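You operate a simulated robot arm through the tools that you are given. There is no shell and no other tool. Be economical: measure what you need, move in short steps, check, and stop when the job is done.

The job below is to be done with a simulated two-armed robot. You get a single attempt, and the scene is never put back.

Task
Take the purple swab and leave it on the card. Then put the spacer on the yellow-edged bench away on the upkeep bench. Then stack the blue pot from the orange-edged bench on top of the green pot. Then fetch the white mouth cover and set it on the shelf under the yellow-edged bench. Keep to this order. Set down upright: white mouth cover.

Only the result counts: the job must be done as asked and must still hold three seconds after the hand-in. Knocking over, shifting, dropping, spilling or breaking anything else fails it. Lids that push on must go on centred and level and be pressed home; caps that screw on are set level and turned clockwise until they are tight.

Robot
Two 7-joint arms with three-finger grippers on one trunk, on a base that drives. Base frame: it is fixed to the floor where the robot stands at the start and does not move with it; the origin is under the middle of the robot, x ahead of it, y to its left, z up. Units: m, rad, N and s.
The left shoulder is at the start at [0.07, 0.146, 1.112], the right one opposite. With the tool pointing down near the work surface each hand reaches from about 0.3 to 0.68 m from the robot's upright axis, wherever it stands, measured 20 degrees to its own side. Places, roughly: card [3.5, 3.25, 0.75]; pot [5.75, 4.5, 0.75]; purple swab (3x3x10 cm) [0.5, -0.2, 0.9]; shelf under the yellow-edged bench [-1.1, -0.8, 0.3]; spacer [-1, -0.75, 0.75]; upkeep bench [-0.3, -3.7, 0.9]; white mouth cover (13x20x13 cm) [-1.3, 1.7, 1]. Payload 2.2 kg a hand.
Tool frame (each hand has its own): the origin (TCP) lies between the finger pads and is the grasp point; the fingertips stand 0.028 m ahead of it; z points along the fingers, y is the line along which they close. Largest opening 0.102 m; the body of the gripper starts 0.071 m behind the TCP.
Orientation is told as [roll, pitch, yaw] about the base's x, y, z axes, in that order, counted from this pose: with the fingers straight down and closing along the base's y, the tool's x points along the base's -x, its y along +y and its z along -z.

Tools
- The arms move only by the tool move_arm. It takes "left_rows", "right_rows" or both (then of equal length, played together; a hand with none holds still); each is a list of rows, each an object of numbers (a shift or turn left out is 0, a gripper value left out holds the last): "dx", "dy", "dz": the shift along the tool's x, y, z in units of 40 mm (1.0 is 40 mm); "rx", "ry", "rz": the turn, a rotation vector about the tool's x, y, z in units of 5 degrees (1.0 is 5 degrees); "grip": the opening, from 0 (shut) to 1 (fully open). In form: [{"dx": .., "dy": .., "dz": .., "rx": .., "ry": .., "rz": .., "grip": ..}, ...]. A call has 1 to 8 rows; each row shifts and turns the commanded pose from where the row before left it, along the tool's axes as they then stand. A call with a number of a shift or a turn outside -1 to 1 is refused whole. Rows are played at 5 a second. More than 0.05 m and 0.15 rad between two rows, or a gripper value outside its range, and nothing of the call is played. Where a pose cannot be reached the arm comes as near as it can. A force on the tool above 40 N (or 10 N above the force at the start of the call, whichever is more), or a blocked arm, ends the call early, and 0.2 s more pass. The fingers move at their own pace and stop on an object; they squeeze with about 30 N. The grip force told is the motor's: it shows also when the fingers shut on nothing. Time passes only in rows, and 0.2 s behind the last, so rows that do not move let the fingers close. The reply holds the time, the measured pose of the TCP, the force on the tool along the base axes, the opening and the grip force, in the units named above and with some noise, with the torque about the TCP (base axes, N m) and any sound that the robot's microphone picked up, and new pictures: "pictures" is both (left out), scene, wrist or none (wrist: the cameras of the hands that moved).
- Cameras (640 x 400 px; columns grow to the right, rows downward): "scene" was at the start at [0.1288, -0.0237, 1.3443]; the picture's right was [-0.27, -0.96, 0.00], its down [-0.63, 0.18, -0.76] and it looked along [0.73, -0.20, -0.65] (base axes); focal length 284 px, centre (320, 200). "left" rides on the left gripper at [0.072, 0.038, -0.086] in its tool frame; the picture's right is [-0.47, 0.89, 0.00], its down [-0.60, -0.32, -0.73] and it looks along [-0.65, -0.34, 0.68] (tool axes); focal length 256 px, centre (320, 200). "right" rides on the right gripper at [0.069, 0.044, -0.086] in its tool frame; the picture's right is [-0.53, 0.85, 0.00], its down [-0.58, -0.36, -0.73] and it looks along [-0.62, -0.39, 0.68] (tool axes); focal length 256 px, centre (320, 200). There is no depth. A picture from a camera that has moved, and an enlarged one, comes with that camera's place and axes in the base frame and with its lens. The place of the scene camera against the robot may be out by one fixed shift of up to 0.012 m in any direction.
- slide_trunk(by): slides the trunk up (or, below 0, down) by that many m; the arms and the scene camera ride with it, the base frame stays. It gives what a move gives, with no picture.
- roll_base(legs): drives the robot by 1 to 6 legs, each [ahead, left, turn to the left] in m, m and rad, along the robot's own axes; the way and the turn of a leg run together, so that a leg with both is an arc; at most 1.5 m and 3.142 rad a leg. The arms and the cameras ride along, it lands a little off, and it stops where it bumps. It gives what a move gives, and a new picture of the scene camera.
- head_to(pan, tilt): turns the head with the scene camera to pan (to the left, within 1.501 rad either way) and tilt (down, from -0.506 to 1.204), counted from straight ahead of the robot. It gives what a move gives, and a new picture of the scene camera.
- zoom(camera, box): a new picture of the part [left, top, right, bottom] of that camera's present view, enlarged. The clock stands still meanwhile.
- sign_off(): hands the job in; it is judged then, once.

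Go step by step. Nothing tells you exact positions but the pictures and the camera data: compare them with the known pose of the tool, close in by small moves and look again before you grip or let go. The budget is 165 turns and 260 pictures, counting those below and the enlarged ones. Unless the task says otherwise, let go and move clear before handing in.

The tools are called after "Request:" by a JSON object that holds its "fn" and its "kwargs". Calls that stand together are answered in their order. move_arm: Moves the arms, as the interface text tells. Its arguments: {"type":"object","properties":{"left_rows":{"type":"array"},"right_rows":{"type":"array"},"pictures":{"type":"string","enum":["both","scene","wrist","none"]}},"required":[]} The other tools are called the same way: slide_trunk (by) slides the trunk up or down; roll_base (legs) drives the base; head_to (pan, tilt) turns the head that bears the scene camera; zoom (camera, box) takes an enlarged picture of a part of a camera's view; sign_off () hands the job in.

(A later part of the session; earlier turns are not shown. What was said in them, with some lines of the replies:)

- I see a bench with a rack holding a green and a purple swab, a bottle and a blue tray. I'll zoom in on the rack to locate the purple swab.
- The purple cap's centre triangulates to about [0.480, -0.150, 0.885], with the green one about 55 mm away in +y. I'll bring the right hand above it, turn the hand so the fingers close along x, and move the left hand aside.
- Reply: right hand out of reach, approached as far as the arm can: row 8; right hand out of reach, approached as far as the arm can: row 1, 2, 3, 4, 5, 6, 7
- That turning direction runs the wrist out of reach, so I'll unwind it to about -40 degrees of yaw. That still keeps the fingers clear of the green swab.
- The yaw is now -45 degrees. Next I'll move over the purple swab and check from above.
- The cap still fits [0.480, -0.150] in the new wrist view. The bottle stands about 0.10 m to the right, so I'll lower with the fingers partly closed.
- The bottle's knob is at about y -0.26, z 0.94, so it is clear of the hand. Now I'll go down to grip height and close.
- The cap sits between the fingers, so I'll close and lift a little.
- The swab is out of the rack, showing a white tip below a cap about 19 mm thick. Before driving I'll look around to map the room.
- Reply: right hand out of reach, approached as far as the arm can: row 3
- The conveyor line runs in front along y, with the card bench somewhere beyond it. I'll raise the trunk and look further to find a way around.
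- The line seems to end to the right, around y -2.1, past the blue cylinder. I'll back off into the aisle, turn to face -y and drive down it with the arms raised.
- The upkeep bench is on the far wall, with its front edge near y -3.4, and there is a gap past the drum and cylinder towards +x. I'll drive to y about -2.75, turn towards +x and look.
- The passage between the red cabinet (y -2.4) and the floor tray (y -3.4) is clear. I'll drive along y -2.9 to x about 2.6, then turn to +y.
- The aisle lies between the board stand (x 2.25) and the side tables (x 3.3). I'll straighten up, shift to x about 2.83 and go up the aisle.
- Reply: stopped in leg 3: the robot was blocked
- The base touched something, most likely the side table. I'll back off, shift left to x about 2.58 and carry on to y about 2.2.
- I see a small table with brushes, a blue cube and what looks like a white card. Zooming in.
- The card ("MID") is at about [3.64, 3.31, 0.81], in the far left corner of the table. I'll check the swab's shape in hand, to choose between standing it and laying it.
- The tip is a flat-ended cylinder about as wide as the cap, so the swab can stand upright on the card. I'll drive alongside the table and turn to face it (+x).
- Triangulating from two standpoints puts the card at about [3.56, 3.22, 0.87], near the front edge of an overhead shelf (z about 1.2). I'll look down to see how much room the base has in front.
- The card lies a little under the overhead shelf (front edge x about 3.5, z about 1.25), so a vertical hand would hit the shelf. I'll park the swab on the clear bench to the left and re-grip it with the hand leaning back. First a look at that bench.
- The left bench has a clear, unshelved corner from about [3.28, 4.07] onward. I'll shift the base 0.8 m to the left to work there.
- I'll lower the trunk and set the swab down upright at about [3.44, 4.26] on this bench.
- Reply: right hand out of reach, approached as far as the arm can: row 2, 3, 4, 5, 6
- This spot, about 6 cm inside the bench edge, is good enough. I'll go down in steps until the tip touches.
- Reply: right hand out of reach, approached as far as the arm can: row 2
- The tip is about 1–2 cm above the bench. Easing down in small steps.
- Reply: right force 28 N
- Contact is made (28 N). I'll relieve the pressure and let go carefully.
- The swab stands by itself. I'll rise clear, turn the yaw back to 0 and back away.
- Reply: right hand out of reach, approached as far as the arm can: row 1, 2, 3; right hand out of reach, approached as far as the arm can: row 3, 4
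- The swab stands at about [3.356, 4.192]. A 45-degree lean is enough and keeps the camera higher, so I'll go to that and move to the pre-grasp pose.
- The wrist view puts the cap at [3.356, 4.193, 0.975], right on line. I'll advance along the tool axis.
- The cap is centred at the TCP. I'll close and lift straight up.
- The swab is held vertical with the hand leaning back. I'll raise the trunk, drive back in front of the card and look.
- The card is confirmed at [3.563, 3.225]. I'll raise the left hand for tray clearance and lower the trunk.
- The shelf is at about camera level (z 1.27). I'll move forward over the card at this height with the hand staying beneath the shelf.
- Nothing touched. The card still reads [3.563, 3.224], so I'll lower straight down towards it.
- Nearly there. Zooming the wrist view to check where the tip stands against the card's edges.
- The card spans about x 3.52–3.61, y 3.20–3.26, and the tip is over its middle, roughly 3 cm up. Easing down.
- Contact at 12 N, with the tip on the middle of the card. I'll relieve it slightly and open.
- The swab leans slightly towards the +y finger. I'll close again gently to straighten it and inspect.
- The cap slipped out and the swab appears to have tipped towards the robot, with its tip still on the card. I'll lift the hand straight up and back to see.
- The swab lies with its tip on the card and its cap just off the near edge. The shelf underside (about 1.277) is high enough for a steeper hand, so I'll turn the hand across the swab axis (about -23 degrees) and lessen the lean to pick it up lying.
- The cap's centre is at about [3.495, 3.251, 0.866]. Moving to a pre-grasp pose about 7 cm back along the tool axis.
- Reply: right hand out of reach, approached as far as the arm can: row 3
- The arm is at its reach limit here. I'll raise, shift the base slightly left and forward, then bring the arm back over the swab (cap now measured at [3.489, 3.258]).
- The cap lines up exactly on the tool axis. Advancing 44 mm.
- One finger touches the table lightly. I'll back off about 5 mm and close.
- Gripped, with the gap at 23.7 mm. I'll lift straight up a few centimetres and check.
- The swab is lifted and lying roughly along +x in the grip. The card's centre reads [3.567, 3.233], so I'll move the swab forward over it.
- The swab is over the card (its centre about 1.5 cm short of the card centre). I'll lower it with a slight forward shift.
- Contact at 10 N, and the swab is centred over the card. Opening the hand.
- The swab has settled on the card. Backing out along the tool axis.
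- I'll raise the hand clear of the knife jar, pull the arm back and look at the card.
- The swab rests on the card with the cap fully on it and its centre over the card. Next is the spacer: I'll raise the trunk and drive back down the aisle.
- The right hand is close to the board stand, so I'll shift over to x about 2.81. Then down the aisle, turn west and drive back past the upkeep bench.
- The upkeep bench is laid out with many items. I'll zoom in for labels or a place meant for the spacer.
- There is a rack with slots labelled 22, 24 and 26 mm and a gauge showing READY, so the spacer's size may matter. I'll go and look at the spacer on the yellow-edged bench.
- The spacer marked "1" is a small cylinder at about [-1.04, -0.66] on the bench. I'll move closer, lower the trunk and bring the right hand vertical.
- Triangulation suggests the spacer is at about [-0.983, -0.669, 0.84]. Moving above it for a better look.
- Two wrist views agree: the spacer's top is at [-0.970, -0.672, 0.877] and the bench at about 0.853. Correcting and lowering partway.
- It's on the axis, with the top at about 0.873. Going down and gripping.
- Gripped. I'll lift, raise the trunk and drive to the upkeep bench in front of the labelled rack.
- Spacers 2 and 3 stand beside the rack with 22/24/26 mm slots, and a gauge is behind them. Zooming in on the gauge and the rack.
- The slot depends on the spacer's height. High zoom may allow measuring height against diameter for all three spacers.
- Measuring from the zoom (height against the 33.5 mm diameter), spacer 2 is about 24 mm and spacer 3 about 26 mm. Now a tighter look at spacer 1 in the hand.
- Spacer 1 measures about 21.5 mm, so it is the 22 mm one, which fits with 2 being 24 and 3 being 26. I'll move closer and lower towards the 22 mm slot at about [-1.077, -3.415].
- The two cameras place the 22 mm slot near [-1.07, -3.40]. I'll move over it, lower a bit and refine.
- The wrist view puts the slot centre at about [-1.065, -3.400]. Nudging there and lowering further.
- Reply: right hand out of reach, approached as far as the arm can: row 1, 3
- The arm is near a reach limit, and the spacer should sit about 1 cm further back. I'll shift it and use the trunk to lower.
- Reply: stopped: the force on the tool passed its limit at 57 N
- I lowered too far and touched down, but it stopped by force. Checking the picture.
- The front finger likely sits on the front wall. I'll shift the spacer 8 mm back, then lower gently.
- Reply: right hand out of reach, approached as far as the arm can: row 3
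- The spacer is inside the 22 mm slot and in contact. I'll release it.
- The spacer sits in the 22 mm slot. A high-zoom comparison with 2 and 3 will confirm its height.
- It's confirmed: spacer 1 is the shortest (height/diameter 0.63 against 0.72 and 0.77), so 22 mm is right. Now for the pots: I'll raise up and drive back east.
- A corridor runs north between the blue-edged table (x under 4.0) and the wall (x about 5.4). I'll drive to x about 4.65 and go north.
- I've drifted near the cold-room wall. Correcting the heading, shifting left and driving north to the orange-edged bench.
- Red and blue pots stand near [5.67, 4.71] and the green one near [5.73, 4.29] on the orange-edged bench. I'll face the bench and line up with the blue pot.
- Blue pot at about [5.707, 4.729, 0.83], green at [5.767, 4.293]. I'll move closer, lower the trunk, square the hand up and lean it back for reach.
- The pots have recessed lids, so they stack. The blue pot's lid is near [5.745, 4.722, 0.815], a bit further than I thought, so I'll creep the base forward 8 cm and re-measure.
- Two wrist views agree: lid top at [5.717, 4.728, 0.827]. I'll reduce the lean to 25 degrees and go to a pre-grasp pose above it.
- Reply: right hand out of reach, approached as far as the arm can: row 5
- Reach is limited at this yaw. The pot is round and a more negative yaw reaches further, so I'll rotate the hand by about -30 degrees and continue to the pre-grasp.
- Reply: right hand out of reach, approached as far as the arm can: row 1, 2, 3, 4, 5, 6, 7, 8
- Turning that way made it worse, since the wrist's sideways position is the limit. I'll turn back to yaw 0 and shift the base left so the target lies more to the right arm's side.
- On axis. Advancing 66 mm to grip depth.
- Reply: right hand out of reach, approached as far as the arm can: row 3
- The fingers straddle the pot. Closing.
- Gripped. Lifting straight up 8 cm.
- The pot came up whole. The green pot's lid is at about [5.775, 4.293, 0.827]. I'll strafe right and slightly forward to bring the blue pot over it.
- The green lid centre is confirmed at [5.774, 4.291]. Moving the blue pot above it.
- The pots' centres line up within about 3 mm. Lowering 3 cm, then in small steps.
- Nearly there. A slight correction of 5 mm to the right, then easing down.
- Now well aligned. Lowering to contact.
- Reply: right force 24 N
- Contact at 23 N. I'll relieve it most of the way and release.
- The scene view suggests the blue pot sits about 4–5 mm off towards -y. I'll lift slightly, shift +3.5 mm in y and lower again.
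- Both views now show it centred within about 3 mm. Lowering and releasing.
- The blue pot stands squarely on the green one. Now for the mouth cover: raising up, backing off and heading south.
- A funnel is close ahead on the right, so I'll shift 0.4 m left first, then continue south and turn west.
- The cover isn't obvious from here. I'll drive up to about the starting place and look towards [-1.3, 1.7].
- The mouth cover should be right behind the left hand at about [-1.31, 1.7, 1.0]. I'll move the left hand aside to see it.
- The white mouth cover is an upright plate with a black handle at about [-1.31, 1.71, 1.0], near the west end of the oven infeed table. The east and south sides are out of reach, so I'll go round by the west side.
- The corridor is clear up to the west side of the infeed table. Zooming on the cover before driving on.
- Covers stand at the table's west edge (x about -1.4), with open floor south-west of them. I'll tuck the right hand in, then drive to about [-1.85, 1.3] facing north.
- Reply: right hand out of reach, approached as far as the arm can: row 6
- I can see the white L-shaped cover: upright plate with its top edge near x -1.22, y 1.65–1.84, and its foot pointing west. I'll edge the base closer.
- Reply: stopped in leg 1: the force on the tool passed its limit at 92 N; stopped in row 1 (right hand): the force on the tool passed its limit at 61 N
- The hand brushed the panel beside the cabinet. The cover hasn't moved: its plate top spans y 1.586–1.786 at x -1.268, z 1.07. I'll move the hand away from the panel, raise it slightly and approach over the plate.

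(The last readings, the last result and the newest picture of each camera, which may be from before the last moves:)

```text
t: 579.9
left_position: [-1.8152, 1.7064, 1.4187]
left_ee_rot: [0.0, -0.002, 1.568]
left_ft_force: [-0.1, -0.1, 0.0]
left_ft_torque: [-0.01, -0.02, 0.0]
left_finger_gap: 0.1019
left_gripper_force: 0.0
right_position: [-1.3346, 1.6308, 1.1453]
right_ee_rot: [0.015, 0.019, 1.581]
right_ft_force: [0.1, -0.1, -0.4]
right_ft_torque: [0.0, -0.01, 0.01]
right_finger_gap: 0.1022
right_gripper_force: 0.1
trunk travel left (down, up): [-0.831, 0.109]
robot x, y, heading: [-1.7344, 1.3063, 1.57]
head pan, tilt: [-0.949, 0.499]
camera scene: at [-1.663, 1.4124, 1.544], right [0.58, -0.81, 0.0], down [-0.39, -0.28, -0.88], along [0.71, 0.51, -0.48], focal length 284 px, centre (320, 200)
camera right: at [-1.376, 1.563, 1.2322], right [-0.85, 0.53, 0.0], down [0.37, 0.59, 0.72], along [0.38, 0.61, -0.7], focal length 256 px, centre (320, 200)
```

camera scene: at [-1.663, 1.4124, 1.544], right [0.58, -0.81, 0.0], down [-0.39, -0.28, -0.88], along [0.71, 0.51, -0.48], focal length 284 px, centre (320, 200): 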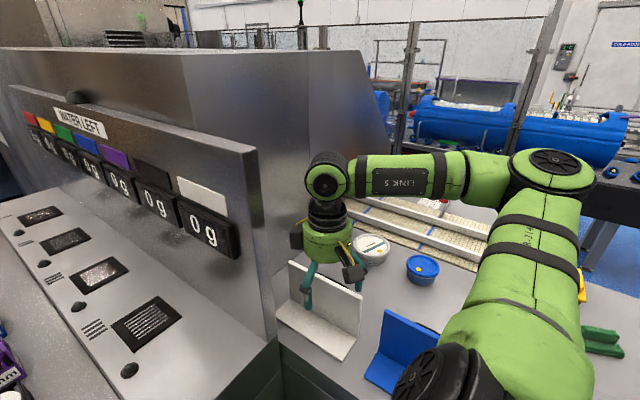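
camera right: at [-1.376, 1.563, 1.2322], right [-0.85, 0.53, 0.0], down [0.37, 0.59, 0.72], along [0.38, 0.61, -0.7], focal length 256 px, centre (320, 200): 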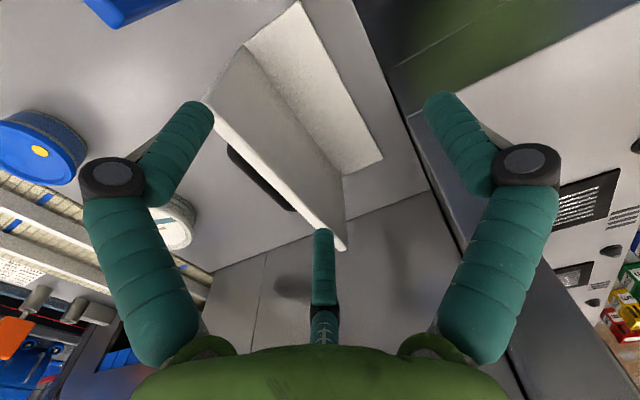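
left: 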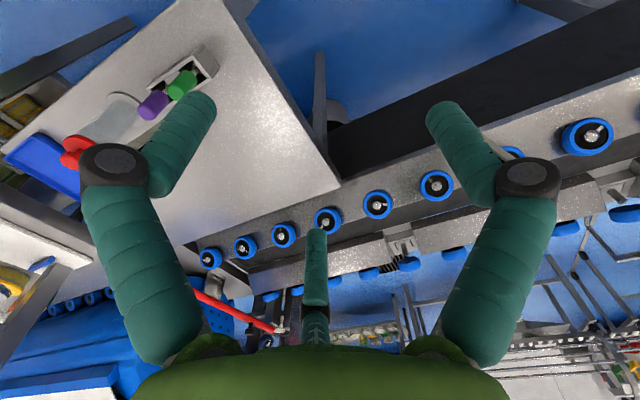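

The plate's top edge is confirmed and the handle bar is on its far side at z about 1.02. I'll centre the hand over the plate and come down so the tips stay above the handle.

Request:
{"fn": "move_arm", "kwargs": {"right_rows": [{"dy": -0.9, "dx": -0.36}, {"dy": -0.9, "dx": -0.36}, {"dz": 0.5}, {"dy": 0}], "pictures": "both"}}

```text
t: 580.9
left_position: [-1.8133, 1.7051, 1.4192]
left_ee_rot: [0.0, -0.001, 1.568]
left_ft_force: [0.0, 0.1, 0.1]
left_ft_torque: [-0.01, 0.01, 0.02]
left_finger_gap: 0.1018
left_gripper_force: 0.1
right_position: [-1.2665, 1.6603, 1.1221]
right_ee_rot: [0.015, 0.016, 1.58]
right_ft_force: [0.6, -0.1, 0.5]
right_ft_torque: [0.01, 0.01, -0.03]
right_finger_gap: 0.1023
right_gripper_force: 0.0
trunk travel left (down, up): [-0.831, 0.109]
robot x, y, heading: [-1.73, 1.3119, 1.569]
head pan, tilt: [-0.949, 0.499]
camera scene: at [-1.662, 1.4114, 1.5441], right [0.58, -0.81, 0.0], down [-0.39, -0.28, -0.88], along [0.71, 0.51, -0.48], focal length 284 px, centre (320, 200)
camera right: at [-1.3078, 1.5924, 1.2114], right [-0.85, 0.53, 0.0], down [0.37, 0.59, 0.72], along [0.38, 0.61, -0.7], focal length 256 px, centre (320, 200)
```

scene: 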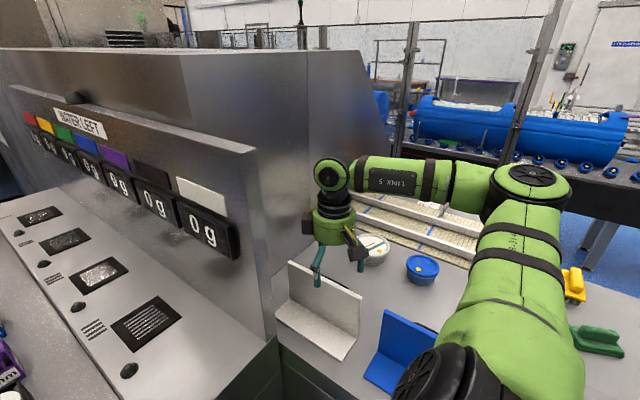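
right: 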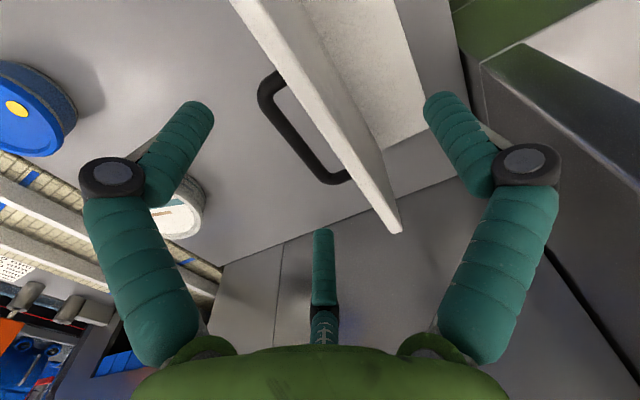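

The plate lies between the fingers, with the handle below on the far side. Lowering to grip height and closing.

Request:
{"fn": "move_arm", "kwargs": {"right_rows": [{"dz": 0.6}, {"dz": 0.5}, {"dz": 0}], "pictures": "none"}}

Request:
{"fn": "move_arm", "kwargs": {"right_rows": [{"grip": 0.6}, {"grip": 0.3}, {"grip": 0.0}, {"grip": 0}], "pictures": "wrist"}}

```text
t: 581.7
left_position: [-1.8124, 1.7075, 1.4194]
left_ee_rot: [0.001, -0.002, 1.57]
left_ft_force: [0.3, 0.1, 0.1]
left_ft_torque: [0.0, 0.02, 0.0]
left_finger_gap: 0.102
left_gripper_force: 0.0
right_position: [-1.2656, 1.6593, 1.0809]
right_ee_rot: [0.014, 0.015, 1.582]
right_ft_force: [-0.7, -0.3, 0.0]
right_ft_torque: [0.01, 0.02, 0.01]
right_finger_gap: 0.102
right_gripper_force: 0.1
trunk travel left (down, up): [-0.831, 0.109]
robot x, y, heading: [-1.7305, 1.3086, 1.569]
head pan, tilt: [-0.949, 0.499]
```

```text
t: 582.7
left_position: [-1.8133, 1.706, 1.4186]
left_ee_rot: [0.002, 0.001, 1.566]
left_ft_force: [0.0, -0.3, -0.3]
left_ft_torque: [-0.01, 0.03, 0.05]
left_finger_gap: 0.1021
left_gripper_force: 0.1
right_position: [-1.2659, 1.6594, 1.0807]
right_ee_rot: [0.015, 0.018, 1.58]
right_ft_force: [0.9, -0.8, 0.5]
right_ft_torque: [-0.07, -0.1, -0.02]
right_finger_gap: 0.02
right_gripper_force: 30.7
trunk travel left (down, up): [-0.831, 0.109]
robot x, y, heading: [-1.7366, 1.3071, 1.568]
head pan, tilt: [-0.949, 0.499]
camera right: at [-1.3074, 1.5915, 1.1686], right [-0.85, 0.53, 0.0], down [0.37, 0.59, 0.72], along [0.38, 0.61, -0.7], focal length 256 px, centre (320, 200)
```

right: 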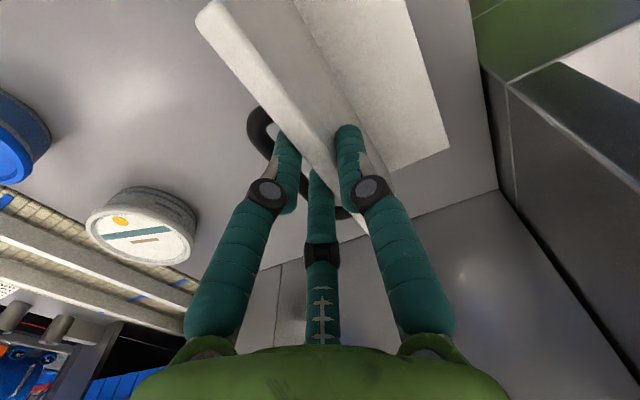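

Gripped. I'll lift a little with the arm, then more with the trunk, and check how it hangs.

Request:
{"fn": "move_arm", "kwargs": {"right_rows": [{"dz": -0.4}, {"dz": -0.6}, {"dz": -0.8}, {"dz": 0}], "pictures": "wrist"}}

Request:
{"fn": "slide_trunk", "kwargs": {"by": 0.1}}

```text
t: 583.7
left_position: [-1.8124, 1.7052, 1.4182]
left_ee_rot: [0.001, 0.001, 1.568]
left_ft_force: [0.5, -0.4, -0.1]
left_ft_torque: [-0.02, -0.01, 0.02]
left_finger_gap: 0.1022
left_gripper_force: 0.0
right_position: [-1.2637, 1.6601, 1.1519]
right_ee_rot: [0.016, 0.018, 1.582]
right_ft_force: [0.0, -0.8, -3.5]
right_ft_torque: [-0.09, -0.05, -0.01]
right_finger_gap: 0.0194
right_gripper_force: 29.9
trunk travel left (down, up): [-0.831, 0.109]
robot x, y, heading: [-1.7358, 1.31, 1.575]
head pan, tilt: [-0.949, 0.499]
camera right: at [-1.3063, 1.5928, 1.2388], right [-0.85, 0.53, 0.0], down [0.37, 0.59, 0.72], along [0.37, 0.61, -0.7], focal length 256 px, centre (320, 200)
```

right: 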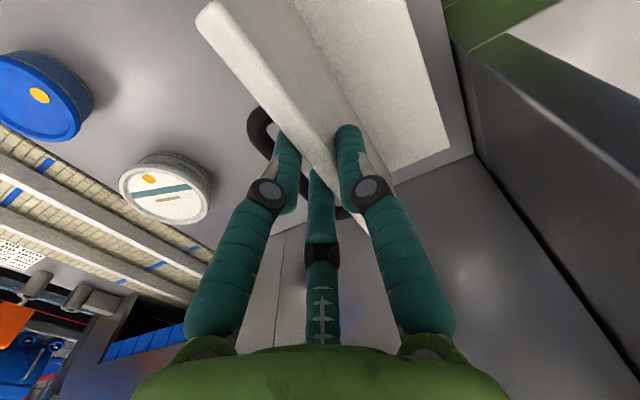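

```text
t: 585.0
left_position: [-1.8138, 1.7066, 1.5175]
left_ee_rot: [0.004, 0.0, 1.569]
left_ft_force: [-0.3, 0.7, 0.2]
left_ft_torque: [0.0, 0.02, -0.01]
left_finger_gap: 0.102
left_gripper_force: 0.0
right_position: [-1.2653, 1.6584, 1.2509]
right_ee_rot: [0.014, 0.018, 1.583]
right_ft_force: [-0.3, 0.0, -3.3]
right_ft_torque: [-0.08, -0.06, 0.01]
right_finger_gap: 0.0198
right_gripper_force: 30.2
trunk travel left (down, up): [-0.931, 0.009]
robot x, y, heading: [-1.7307, 1.3127, 1.574]
head pan, tilt: [-0.949, 0.499]
```

It hangs level, at about 3.5 N. I'll retrace the way: back, west, then south along the corridor.

Request:
{"fn": "roll_base", "kwargs": {"legs": [[-0.17, 0, 0], [0, 1.08, 0], [-1.5, 0, 0], [-1.5, 0, 0], [-0.85, 0, 0]]}}

```text
t: 609.6
left_position: [-2.8397, -2.2745, 1.5178]
left_ee_rot: [0.003, 0.0, 1.571]
left_ft_force: [-0.2, -0.9, 0.6]
left_ft_torque: [-0.04, 0.0, -0.03]
left_finger_gap: 0.102
left_gripper_force: 0.1
right_position: [-2.291, -2.32, 1.2512]
right_ee_rot: [0.015, 0.019, 1.582]
right_ft_force: [0.0, 0.3, -3.1]
right_ft_torque: [-0.1, -0.01, 0.0]
right_finger_gap: 0.0196
right_gripper_force: 29.7
trunk travel left (down, up): [-0.931, 0.009]
robot x, y, heading: [-2.7566, -2.6746, 1.574]
head pan, tilt: [-0.949, 0.499]
camera scene: at [-2.6863, -2.568, 1.6438], right [0.58, -0.81, 0.0], down [-0.39, -0.28, -0.88], along [0.71, 0.51, -0.48], focal length 284 px, centre (320, 200)
```

scene: 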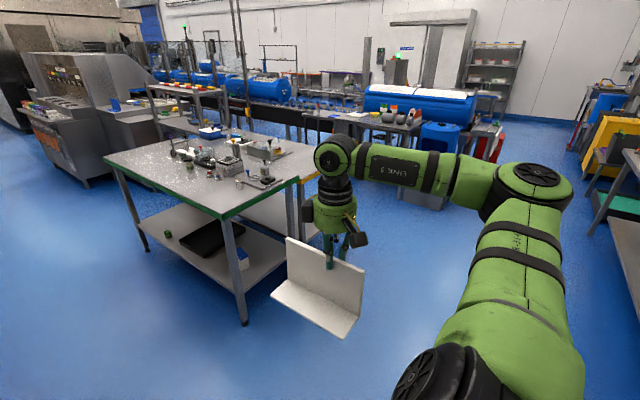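

The cover hangs upright. I'll go east past the benches, up the aisle, and turn to face the yellow-edged bench.

Request:
{"fn": "roll_base", "kwargs": {"legs": [[0, -1.5, 0], [0, -0.86, 0], [1.5, 0, 0], [0.3, 0, 0], [0, 0, 1.57], [-0.17, 0, 0]]}}

Request:
{"fn": "head_to", "kwargs": {"pan": -0.15, "tilt": 0.8}}

```text
t: 635.2
left_position: [-0.4736, -0.9513, 1.5168]
left_ee_rot: [0.001, 0.003, 3.071]
left_ft_force: [-1.1, 0.2, -0.9]
left_ft_torque: [0.0, -0.03, -0.02]
left_finger_gap: 0.1022
left_gripper_force: 0.1
right_position: [-0.3874, -0.4078, 1.2498]
right_ee_rot: [0.013, 0.021, 3.079]
right_ft_force: [-0.1, 0.0, -3.5]
right_ft_torque: [0.04, -0.09, 0.0]
right_finger_gap: 0.0193
right_gripper_force: 30.3
trunk travel left (down, up): [-0.931, 0.009]
robot x, y, heading: [-0.0651, -0.9, 3.072]
head pan, tilt: [-0.949, 0.499]
camera scene: at [-0.1728, -0.8191, 1.6435], right [0.85, 0.52, 0.0], down [0.25, -0.41, -0.88], along [-0.46, 0.75, -0.48], focal length 284 px, centre (320, 200)
```

scene: 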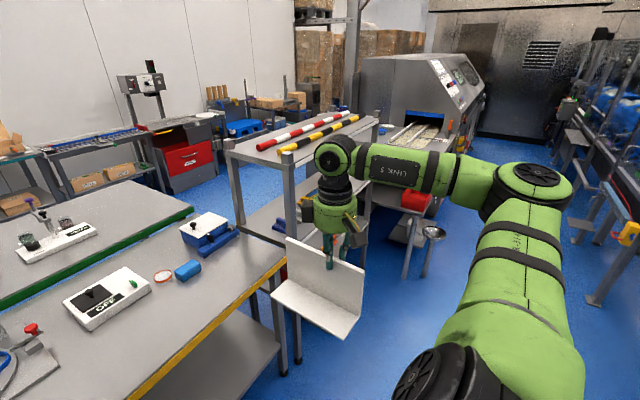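

```text
t: 636.3
left_position: [-0.4686, -0.9506, 1.5183]
left_ee_rot: [0.003, 0.0, 3.068]
left_ft_force: [0.8, 0.7, -0.8]
left_ft_torque: [0.0, 0.01, -0.01]
left_finger_gap: 0.1021
left_gripper_force: 0.0
right_position: [-0.3824, -0.4076, 1.2516]
right_ee_rot: [0.013, 0.016, 3.08]
right_ft_force: [-0.8, 0.7, -2.8]
right_ft_torque: [0.01, -0.06, -0.03]
right_finger_gap: 0.0195
right_gripper_force: 30.3
trunk travel left (down, up): [-0.931, 0.009]
robot x, y, heading: [-0.0666, -0.8992, 3.075]
head pan, tilt: [-0.15, 0.799]
camera scene: at [-0.1978, -0.8792, 1.6181], right [0.22, 0.98, 0.0], down [0.7, -0.16, -0.7], along [-0.68, 0.15, -0.72], focal length 284 px, centre (320, 200)
```

scene: 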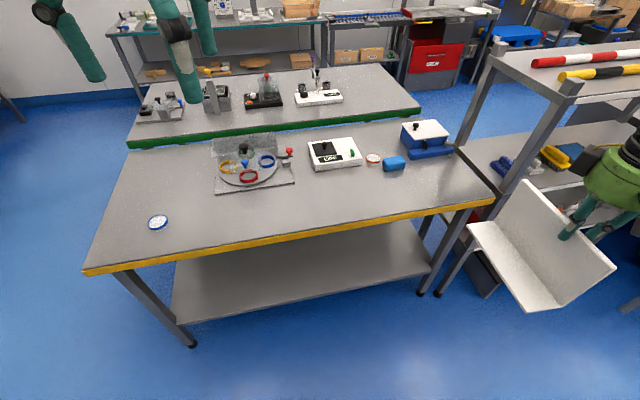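

The shelf is empty: surface about z 0.25, front edge x about -0.84, between y -1.45 and -0.12. I'll bring the hand inward, shift the base to y about -1.2, and lower the trunk in front of the bench.

Request:
{"fn": "move_arm", "kwargs": {"right_rows": [{"dy": 1}, {"dy": 1}, {"dy": 1}, {"dy": 1}, {"dy": 0.8}], "pictures": "none"}}

Request:
{"fn": "roll_base", "kwargs": {"legs": [[0.08, 0.3, 0.066]]}}

```text
t: 637.5
left_position: [-0.4691, -0.953, 1.5183]
left_ee_rot: [0.0, 0.002, 3.071]
left_ft_force: [0.8, 0.1, -0.6]
left_ft_torque: [0.04, 0.0, 0.03]
left_finger_gap: 0.102
left_gripper_force: 0.2
right_position: [-0.3954, -0.5999, 1.2516]
right_ee_rot: [0.013, 0.019, 3.081]
right_ft_force: [0.8, -0.3, -2.7]
right_ft_torque: [0.02, -0.05, -0.02]
right_finger_gap: 0.0199
right_gripper_force: 29.6
trunk travel left (down, up): [-0.931, 0.009]
robot x, y, heading: [-0.0656, -0.9013, 3.069]
head pan, tilt: [-0.15, 0.799]
```

```text
t: 639.6
left_position: [-0.5549, -1.2699, 1.517]
left_ee_rot: [0.006, 0.0, 3.133]
left_ft_force: [-0.7, 0.6, -0.1]
left_ft_torque: [-0.06, 0.0, 0.02]
left_finger_gap: 0.102
left_gripper_force: 0.1
right_position: [-0.5036, -0.9135, 1.2518]
right_ee_rot: [0.018, 0.015, -3.141]
right_ft_force: [-0.3, -0.4, -2.7]
right_ft_torque: [-0.01, -0.1, 0.01]
right_finger_gap: 0.0196
right_gripper_force: 29.5
trunk travel left (down, up): [-0.931, 0.009]
robot x, y, heading: [-0.1572, -1.1995, 3.137]
head pan, tilt: [-0.15, 0.799]
camera scene: at [-0.2891, -1.1805, 1.6181], right [0.16, 0.99, 0.0], down [0.71, -0.11, -0.7], along [-0.69, 0.11, -0.72], focal length 284 px, centre (320, 200)
```

scene: 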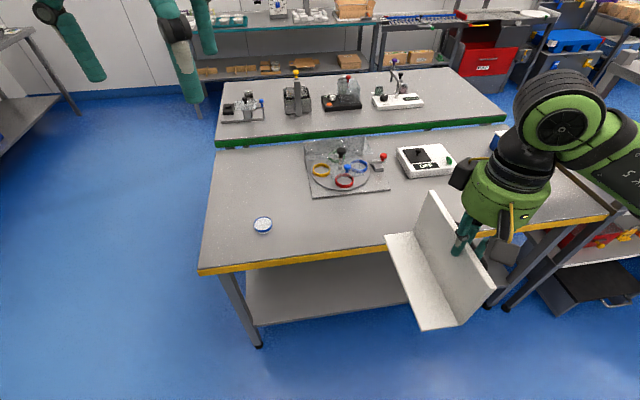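

I'll first pull the left hand back and outward so it stays clear of the bench edge, then lower the trunk.

Request:
{"fn": "move_arm", "kwargs": {"left_rows": [{"dy": 1}, {"dy": 1}, {"dy": 1, "dx": 0.5}, {"dy": 1, "dx": 0.5}, {"dy": 1, "dx": 0.8}, {"dy": 1, "dx": 0.8}, {"dy": 1, "dx": 1}, {"dy": 1, "dx": 1}], "pictures": "none"}}

Request:
{"fn": "slide_trunk", "kwargs": {"by": -0.72}}

Request:
{"fn": "head_to", "kwargs": {"pan": -0.3, "tilt": 0.3}}

```text
refused: row 5 steps farther than a row can; nothing moved
```

```text
refused: -0.72 is not a number from -0.4 to 0.4
```

```text
t: 640.6
left_position: [-0.5554, -1.2746, 1.5174]
left_ee_rot: [0.001, 0.001, 3.134]
left_ft_force: [0.2, -0.3, -1.2]
left_ft_torque: [0.01, 0.01, -0.01]
left_finger_gap: 0.1021
left_gripper_force: 0.0
right_position: [-0.503, -0.9184, 1.2517]
right_ee_rot: [0.015, 0.018, -3.14]
right_ft_force: [0.2, 0.4, -2.5]
right_ft_torque: [0.06, -0.08, 0.0]
right_finger_gap: 0.0195
right_gripper_force: 30.2
trunk travel left (down, up): [-0.931, 0.009]
robot x, y, heading: [-0.1567, -1.1967, 3.133]
head pan, tilt: [-0.3, 0.3]
camera scene: at [-0.2997, -1.17, 1.6623], right [0.3, 0.95, 0.0], down [0.28, -0.09, -0.95], along [-0.91, 0.29, -0.3], focal length 284 px, centre (320, 200)
```

scene: 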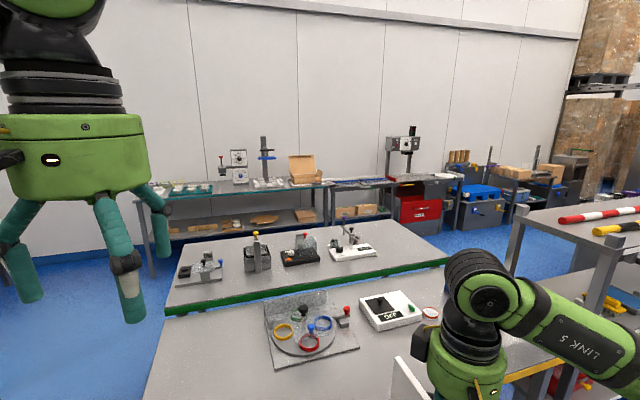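

Request:
{"fn": "move_arm", "kwargs": {"left_rows": [{"dy": 1}, {"dy": 1}, {"dy": 1, "dx": 0.6}, {"dy": 1, "dx": 0.6}, {"dy": 1, "dx": 0.6}, {"dy": 1, "dx": 0.6}, {"dy": 1, "dx": 0.6}, {"dy": 1, "dx": 0.6}], "pictures": "none"}}

Request:
{"fn": "slide_trunk", "kwargs": {"by": -0.36}}

Request:
{"fn": "slide_trunk", "kwargs": {"by": -0.36}}

Request:
{"fn": "move_arm", "kwargs": {"right_rows": [{"dz": 0}], "pictures": "both"}}

```text
t: 642.4
left_position: [-0.4874, -1.5379, 1.47]
left_ee_rot: [0.0, -0.002, 3.13]
left_ft_force: [0.3, -0.2, -0.5]
left_ft_torque: [0.01, 0.03, 0.0]
left_finger_gap: 0.1019
left_gripper_force: 0.0
left hand out of reach, approached as far as the arm can: row 6, 7, 8
right_position: [-0.5029, -0.9179, 1.2528]
right_ee_rot: [0.012, 0.017, -3.14]
right_ft_force: [-0.1, 0.6, -3.5]
right_ft_torque: [0.03, -0.08, 0.0]
right_finger_gap: 0.0196
right_gripper_force: 29.7
trunk travel left (down, up): [-0.931, 0.009]
robot x, y, heading: [-0.1569, -1.1984, 3.134]
head pan, tilt: [-0.3, 0.3]
```

```text
t: 645.9
left_position: [-0.4871, -1.5357, 1.1113]
left_ee_rot: [0.001, 0.001, 3.133]
left_ft_force: [0.1, -0.1, 0.9]
left_ft_torque: [0.01, 0.0, -0.04]
left_finger_gap: 0.1022
left_gripper_force: 0.0
right_position: [-0.5032, -0.9176, 0.893]
right_ee_rot: [0.015, 0.018, -3.141]
right_ft_force: [0.0, 0.2, -2.8]
right_ft_torque: [0.05, -0.07, 0.02]
right_finger_gap: 0.0197
right_gripper_force: 30.5
trunk travel left (down, up): [-0.571, 0.369]
robot x, y, heading: [-0.1579, -1.1962, 3.136]
head pan, tilt: [-0.3, 0.3]
```

```text
t: 649.4
left_position: [-0.4887, -1.5375, 0.7514]
left_ee_rot: [0.002, 0.0, 3.132]
left_ft_force: [-0.3, 0.3, 0.2]
left_ft_torque: [-0.04, 0.0, -0.01]
left_finger_gap: 0.1018
left_gripper_force: 0.0
right_position: [-0.5034, -0.9167, 0.5333]
right_ee_rot: [0.014, 0.017, -3.14]
right_ft_force: [0.8, -0.4, -2.3]
right_ft_torque: [0.05, -0.09, -0.02]
right_finger_gap: 0.0197
right_gripper_force: 29.9
trunk travel left (down, up): [-0.211, 0.729]
robot x, y, heading: [-0.1595, -1.1995, 3.132]
head pan, tilt: [-0.3, 0.3]
```

```text
t: 649.8
left_position: [-0.4884, -1.5363, 0.751]
left_ee_rot: [0.001, 0.0, 3.135]
left_ft_force: [-0.2, -0.4, 0.0]
left_ft_torque: [0.0, 0.01, 0.0]
left_finger_gap: 0.102
left_gripper_force: 0.0
right_position: [-0.5027, -0.9172, 0.5324]
right_ee_rot: [0.014, 0.016, -3.139]
right_ft_force: [0.2, -0.4, -3.4]
right_ft_torque: [0.05, -0.09, 0.03]
right_finger_gap: 0.0197
right_gripper_force: 30.4
trunk travel left (down, up): [-0.211, 0.729]
robot x, y, heading: [-0.154, -1.1963, 3.134]
head pan, tilt: [-0.3, 0.3]
camera scene: at [-0.2992, -1.1689, 0.9424], right [0.3, 0.95, 0.0], down [0.28, -0.09, -0.96], along [-0.91, 0.29, -0.3], focal length 284 px, centre (320, 200)
camera right: at [-0.4355, -0.9584, 0.6197], right [-0.53, -0.85, 0.0], down [-0.59, 0.37, 0.72], along [-0.61, 0.38, -0.7], focal length 256 px, centre (320, 200)
```

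scene: 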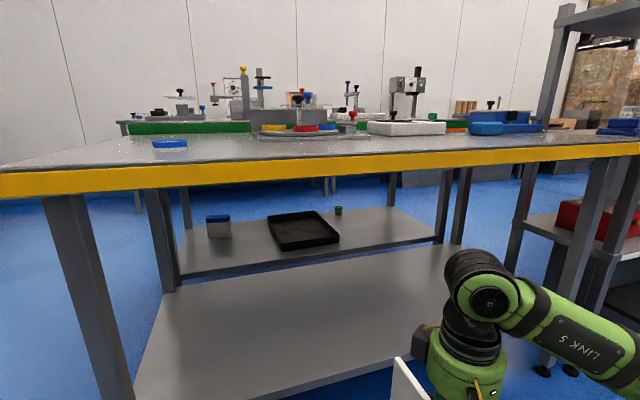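
right: 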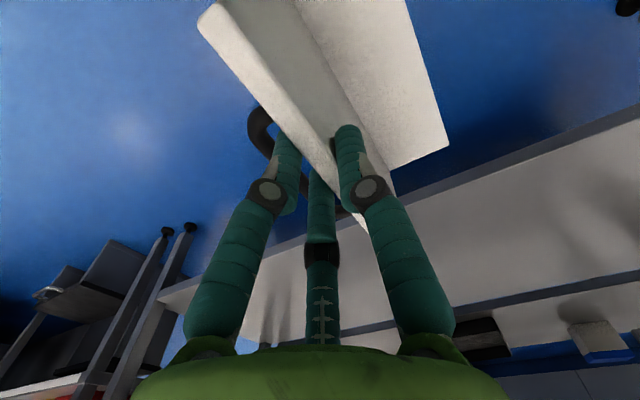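

There's clear view under the bench: underside about 0.84, shelf about 0.27. I'll lower a bit more, shift 0.1 m left so the left hand passes beside the bench end, and drive in.

Request:
{"fn": "slide_trunk", "kwargs": {"by": -0.085}}

Request:
{"fn": "roll_base", "kwargs": {"legs": [[0, 0.1, 0.006], [0.18, 0, 0]]}}

```text
t: 651.0
left_position: [-0.4873, -1.5349, 0.666]
left_ee_rot: [0.002, 0.0, 3.133]
left_ft_force: [0.1, 0.6, -0.1]
left_ft_torque: [0.03, 0.03, -0.02]
left_finger_gap: 0.102
left_gripper_force: 0.0
right_position: [-0.5024, -0.9173, 0.4476]
right_ee_rot: [0.012, 0.017, -3.139]
right_ft_force: [-0.1, -0.2, -4.0]
right_ft_torque: [0.05, -0.07, 0.0]
right_finger_gap: 0.0199
right_gripper_force: 29.7
trunk travel left (down, up): [-0.126, 0.814]
robot x, y, heading: [-0.1562, -1.1934, 3.135]
head pan, tilt: [-0.3, 0.3]
```

```text
t: 653.2
left_position: [-0.6648, -1.6427, 0.6649]
left_ee_rot: [0.001, 0.001, -3.14]
left_ft_force: [-0.3, 0.4, 0.2]
left_ft_torque: [0.0, -0.03, -0.03]
left_finger_gap: 0.1021
left_gripper_force: 0.2
right_position: [-0.6876, -1.0236, 0.4477]
right_ee_rot: [0.015, 0.017, -3.128]
right_ft_force: [-0.2, 0.5, -2.4]
right_ft_torque: [0.02, -0.07, -0.04]
right_finger_gap: 0.0193
right_gripper_force: 29.9
trunk travel left (down, up): [-0.126, 0.814]
robot x, y, heading: [-0.3399, -1.2995, -3.133]
head pan, tilt: [-0.3, 0.3]
camera scene: at [-0.4802, -1.2733, 0.8574], right [0.29, 0.96, 0.0], down [0.28, -0.09, -0.96], along [-0.91, 0.28, -0.3], focal length 284 px, centre (320, 200)
```

scene: 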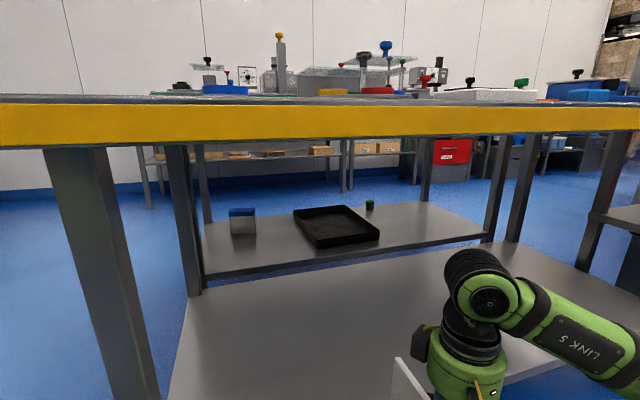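

The cover is just at the shelf front, about 4 cm above it. I'll go 12 cm further in, then extend the arm 15 cm.

Request:
{"fn": "roll_base", "kwargs": {"legs": [[0.11, 0, 0]]}}

Request:
{"fn": "move_arm", "kwargs": {"right_rows": [{"dx": -0.8}, {"dx": -0.8}, {"dx": -0.8}, {"dx": -0.8}, {"dx": -0.6}, {"dx": 0}], "pictures": "both"}}

```text
t: 654.4
left_position: [-0.775, -1.6429, 0.6655]
left_ee_rot: [0.003, 0.001, -3.139]
left_ft_force: [-0.5, -0.4, 0.1]
left_ft_torque: [0.01, 0.0, 0.01]
left_finger_gap: 0.1021
left_gripper_force: 0.1
right_position: [-0.7973, -1.0234, 0.4474]
right_ee_rot: [0.015, 0.018, -3.127]
right_ft_force: [0.5, -0.8, -2.4]
right_ft_torque: [0.02, -0.07, 0.0]
right_finger_gap: 0.0195
right_gripper_force: 29.7
trunk travel left (down, up): [-0.126, 0.814]
robot x, y, heading: [-0.4466, -1.297, -3.135]
head pan, tilt: [-0.3, 0.3]
camera scene: at [-0.5908, -1.2739, 0.8574], right [0.29, 0.96, 0.0], down [0.28, -0.09, -0.96], along [-0.91, 0.28, -0.3], focal length 284 px, centre (320, 200)
```

scene: 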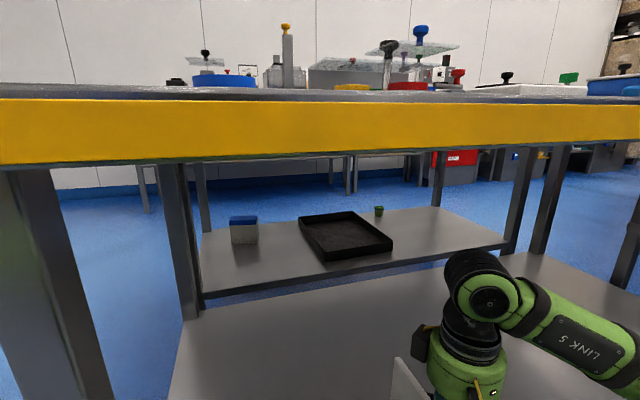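

```text
t: 655.8
left_position: [-0.7749, -1.6429, 0.6656]
left_ee_rot: [0.0, 0.001, -3.14]
left_ft_force: [-0.1, 0.3, 0.3]
left_ft_torque: [0.02, 0.04, -0.03]
left_finger_gap: 0.1021
left_gripper_force: 0.0
right_position: [-0.9495, -1.026, 0.444]
right_ee_rot: [0.013, 0.017, -3.126]
right_ft_force: [0.1, 0.2, -2.9]
right_ft_torque: [0.04, -0.05, -0.02]
right_finger_gap: 0.0195
right_gripper_force: 29.8
trunk travel left (down, up): [-0.126, 0.814]
robot x, y, heading: [-0.4469, -1.2998, -3.134]
head pan, tilt: [-0.3, 0.3]
camera scene: at [-0.5908, -1.2739, 0.8574], right [0.29, 0.96, 0.0], down [0.28, -0.09, -0.96], along [-0.91, 0.28, -0.3], focal length 284 px, centre (320, 200)
camera right: at [-0.8817, -1.0667, 0.5319], right [-0.52, -0.85, 0.0], down [-0.6, 0.37, 0.72], along [-0.61, 0.37, -0.7], focal length 256 px, centre (320, 200)
```

scene: 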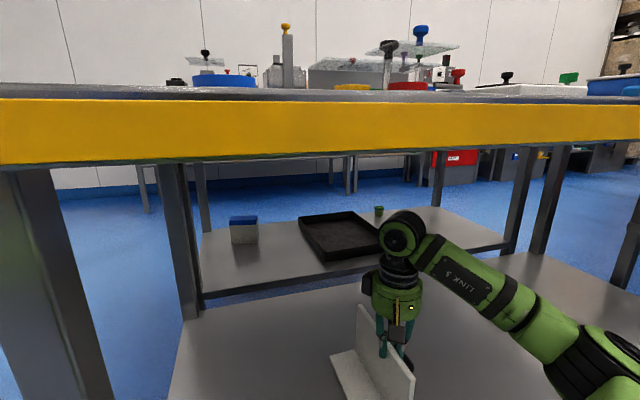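
right: 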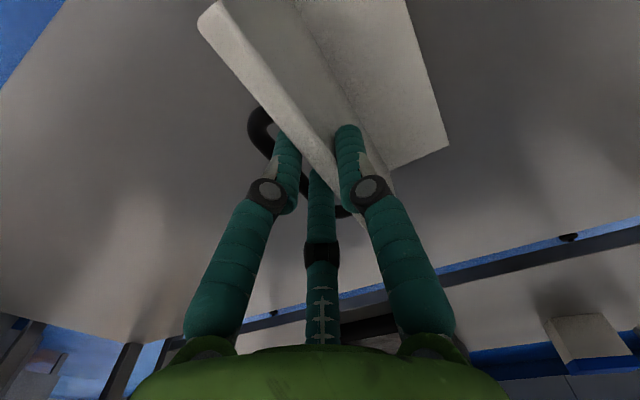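

The cover is fully over the shelf. A little further in, then lowering.

Request:
{"fn": "move_arm", "kwargs": {"right_rows": [{"dx": -0.7}, {"dz": 0.4}, {"dz": 0.2}, {"dz": 0}], "pictures": "none"}}

Request:
{"fn": "zoom", "kwargs": {"camera": "scene", "box": [300, 260, 480, 400]}}

```text
t: 656.8
left_position: [-0.7729, -1.6443, 0.6672]
left_ee_rot: [0.001, -0.006, -3.14]
left_ft_force: [0.1, 0.0, 0.2]
left_ft_torque: [-0.01, 0.01, -0.01]
left_finger_gap: 0.102
left_gripper_force: 0.1
right_position: [-0.9767, -1.0275, 0.4263]
right_ee_rot: [0.017, 0.004, -3.126]
right_ft_force: [-2.5, -1.9, 33.0]
right_ft_torque: [-0.2, 0.15, -0.06]
right_finger_gap: 0.0202
right_gripper_force: 30.3
trunk travel left (down, up): [-0.126, 0.814]
robot x, y, heading: [-0.449, -1.2993, -3.132]
head pan, tilt: [-0.3, 0.3]
```

```text
2.86 times, centred on (390, 330) of scene
camera zoom: at [-0.5876, -1.2757, 0.8582], right [0.29, 0.96, 0.0], down [0.28, -0.08, -0.96], along [-0.92, 0.28, -0.29], focal length 811 px, centre (120, -171)
```

zoom: 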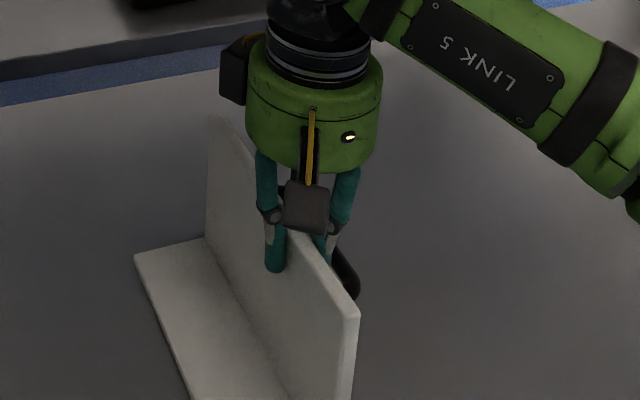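

It's on the shelf (33 N). I'll relieve the pressure and open.

Request:
{"fn": "move_arm", "kwargs": {"right_rows": [{"dz": -0.12}, {"dz": 0}, {"grip": 0.3}, {"grip": 0.6}, {"grip": 0.9}, {"grip": 1.0}], "pictures": "wrist"}}

```text
t: 658.2
left_position: [-0.7746, -1.6423, 0.6655]
left_ee_rot: [0.002, -0.002, -3.139]
left_ft_force: [-1.1, 0.7, 0.9]
left_ft_torque: [-0.02, -0.03, 0.01]
left_finger_gap: 0.1021
left_gripper_force: 0.2
right_position: [-0.9765, -1.0255, 0.4246]
right_ee_rot: [0.016, 0.018, -3.129]
right_ft_force: [0.7, 0.0, 0.2]
right_ft_torque: [0.04, -0.01, 0.04]
right_finger_gap: 0.1021
right_gripper_force: 0.0
trunk travel left (down, up): [-0.126, 0.814]
robot x, y, heading: [-0.4464, -1.3007, -3.134]
head pan, tilt: [-0.3, 0.3]
camera right: at [-0.9083, -1.0666, 0.5117], right [-0.52, -0.85, 0.0], down [-0.59, 0.37, 0.72], along [-0.61, 0.37, -0.7], focal length 256 px, centre (320, 200)
```

right: 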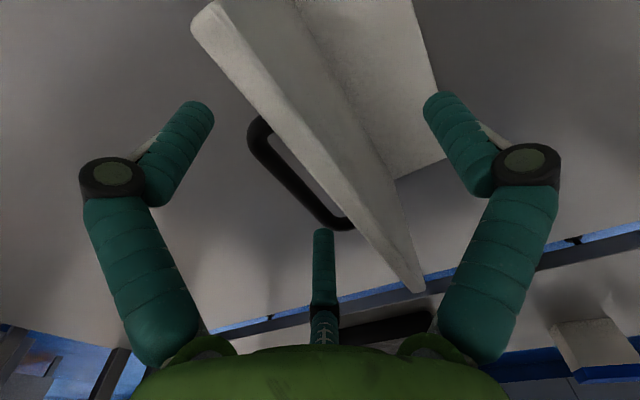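

The cover stands upright on the shelf. Raising the hand 7 cm and withdrawing.

Request:
{"fn": "move_arm", "kwargs": {"right_rows": [{"dz": -0.9}, {"dz": -0.9}, {"dx": 0.9}, {"dx": 0.9}, {"dx": 0.9}, {"dx": 0.9}], "pictures": "none"}}

Request:
{"fn": "roll_base", "kwargs": {"legs": [[-0.25, 0, 0]]}}

Request:
{"fn": "head_to", "kwargs": {"pan": -0.3, "tilt": 0.45}}

```text
t: 659.6
left_position: [-0.7747, -1.644, 0.6661]
left_ee_rot: [0.002, -0.002, -3.139]
left_ft_force: [-0.8, 0.2, 1.1]
left_ft_torque: [0.0, -0.01, -0.01]
left_finger_gap: 0.1019
left_gripper_force: 0.1
right_position: [-0.8362, -1.0247, 0.5028]
right_ee_rot: [0.015, 0.017, -3.128]
right_ft_force: [-0.5, 1.0, -0.5]
right_ft_torque: [-0.02, 0.03, -0.01]
right_finger_gap: 0.102
right_gripper_force: 0.2
trunk travel left (down, up): [-0.126, 0.814]
robot x, y, heading: [-0.4509, -1.3012, -3.141]
head pan, tilt: [-0.3, 0.3]
```

```text
t: 661.5
left_position: [-0.5216, -1.6413, 0.6659]
left_ee_rot: [0.002, 0.0, 3.14]
left_ft_force: [-0.6, -0.5, 0.3]
left_ft_torque: [0.03, 0.0, 0.0]
left_finger_gap: 0.1023
left_gripper_force: 0.0
right_position: [-0.5803, -1.0232, 0.5004]
right_ee_rot: [0.014, 0.017, -3.132]
right_ft_force: [0.2, -0.8, -0.5]
right_ft_torque: [0.0, -0.03, -0.02]
right_finger_gap: 0.1016
right_gripper_force: 0.0
trunk travel left (down, up): [-0.126, 0.814]
robot x, y, heading: [-0.194, -1.302, -3.142]
head pan, tilt: [-0.3, 0.3]
camera scene: at [-0.3359, -1.2727, 0.8574], right [0.29, 0.96, 0.0], down [0.28, -0.09, -0.96], along [-0.91, 0.28, -0.3], focal length 284 px, centre (320, 200)
```

scene: 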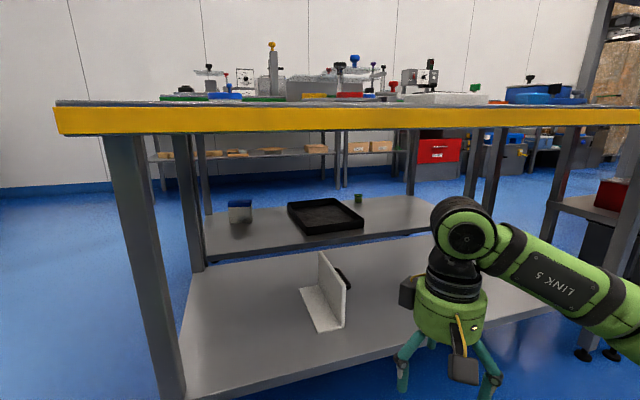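

```text
t: 662.2
left_position: [-0.5206, -1.641, 0.6664]
left_ee_rot: [0.001, -0.001, 3.139]
left_ft_force: [-0.9, 0.4, -0.2]
left_ft_torque: [0.0, -0.02, -0.04]
left_finger_gap: 0.1019
left_gripper_force: 0.1
right_position: [-0.5792, -1.0223, 0.5016]
right_ee_rot: [0.016, 0.016, -3.132]
right_ft_force: [-0.3, -0.2, -0.1]
right_ft_torque: [0.0, 0.0, -0.01]
right_finger_gap: 0.102
right_gripper_force: 0.0
trunk travel left (down, up): [-0.126, 0.814]
robot x, y, heading: [-0.1915, -1.2977, -3.142]
head pan, tilt: [-0.3, 0.45]
camera scene: at [-0.3345, -1.2731, 0.8435], right [0.29, 0.96, 0.0], down [0.42, -0.13, -0.9], along [-0.86, 0.27, -0.43], focal length 284 px, centre (320, 200)
```

scene: 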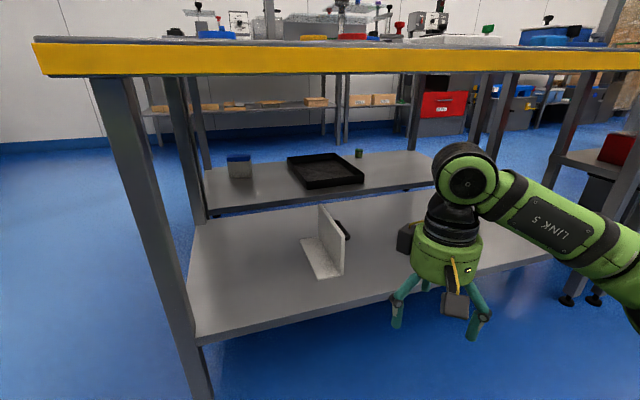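

The white mouth cover stands upright and well inside the shelf, and both hands are empty and clear. All four steps were done in order, so I'm handing in.

Request:
{"fn": "sign_off", "kwargs": {}}

```text
The job is handed in.
```

I did all four steps in the order asked and handed the job in; I don't have the judge's result.

- **Purple swab:** it lies on the MID card, cap fully on the card and white tip over the far edge. It toppled while I was setting it down upright, so I picked it up again and laid it on the card.
- **Spacer:** spacer 1 is in the 22 mm slot on the upkeep bench. I judged its size from camera zooms, where it is the shortest of the three spacers; I did not use the gauge.
- **Blue pot:** it is stacked on the green pot, centred to within about 3 mm.
- **White mouth cover:** it stands upright on the shelf under the yellow-edged bench.

There were four unplanned contacts:

- Early on, the base bumped what was probably a side table near the roller conveyor.
- The hand hit what looked like the display panel beside the oven infeed, with peaks of 92 N and 61 N.
- The spacer touched down in its slot at 57 N.
- The base shifted slightly against the bench while working near its limits.

I saw nothing move, but I did not go back to check.
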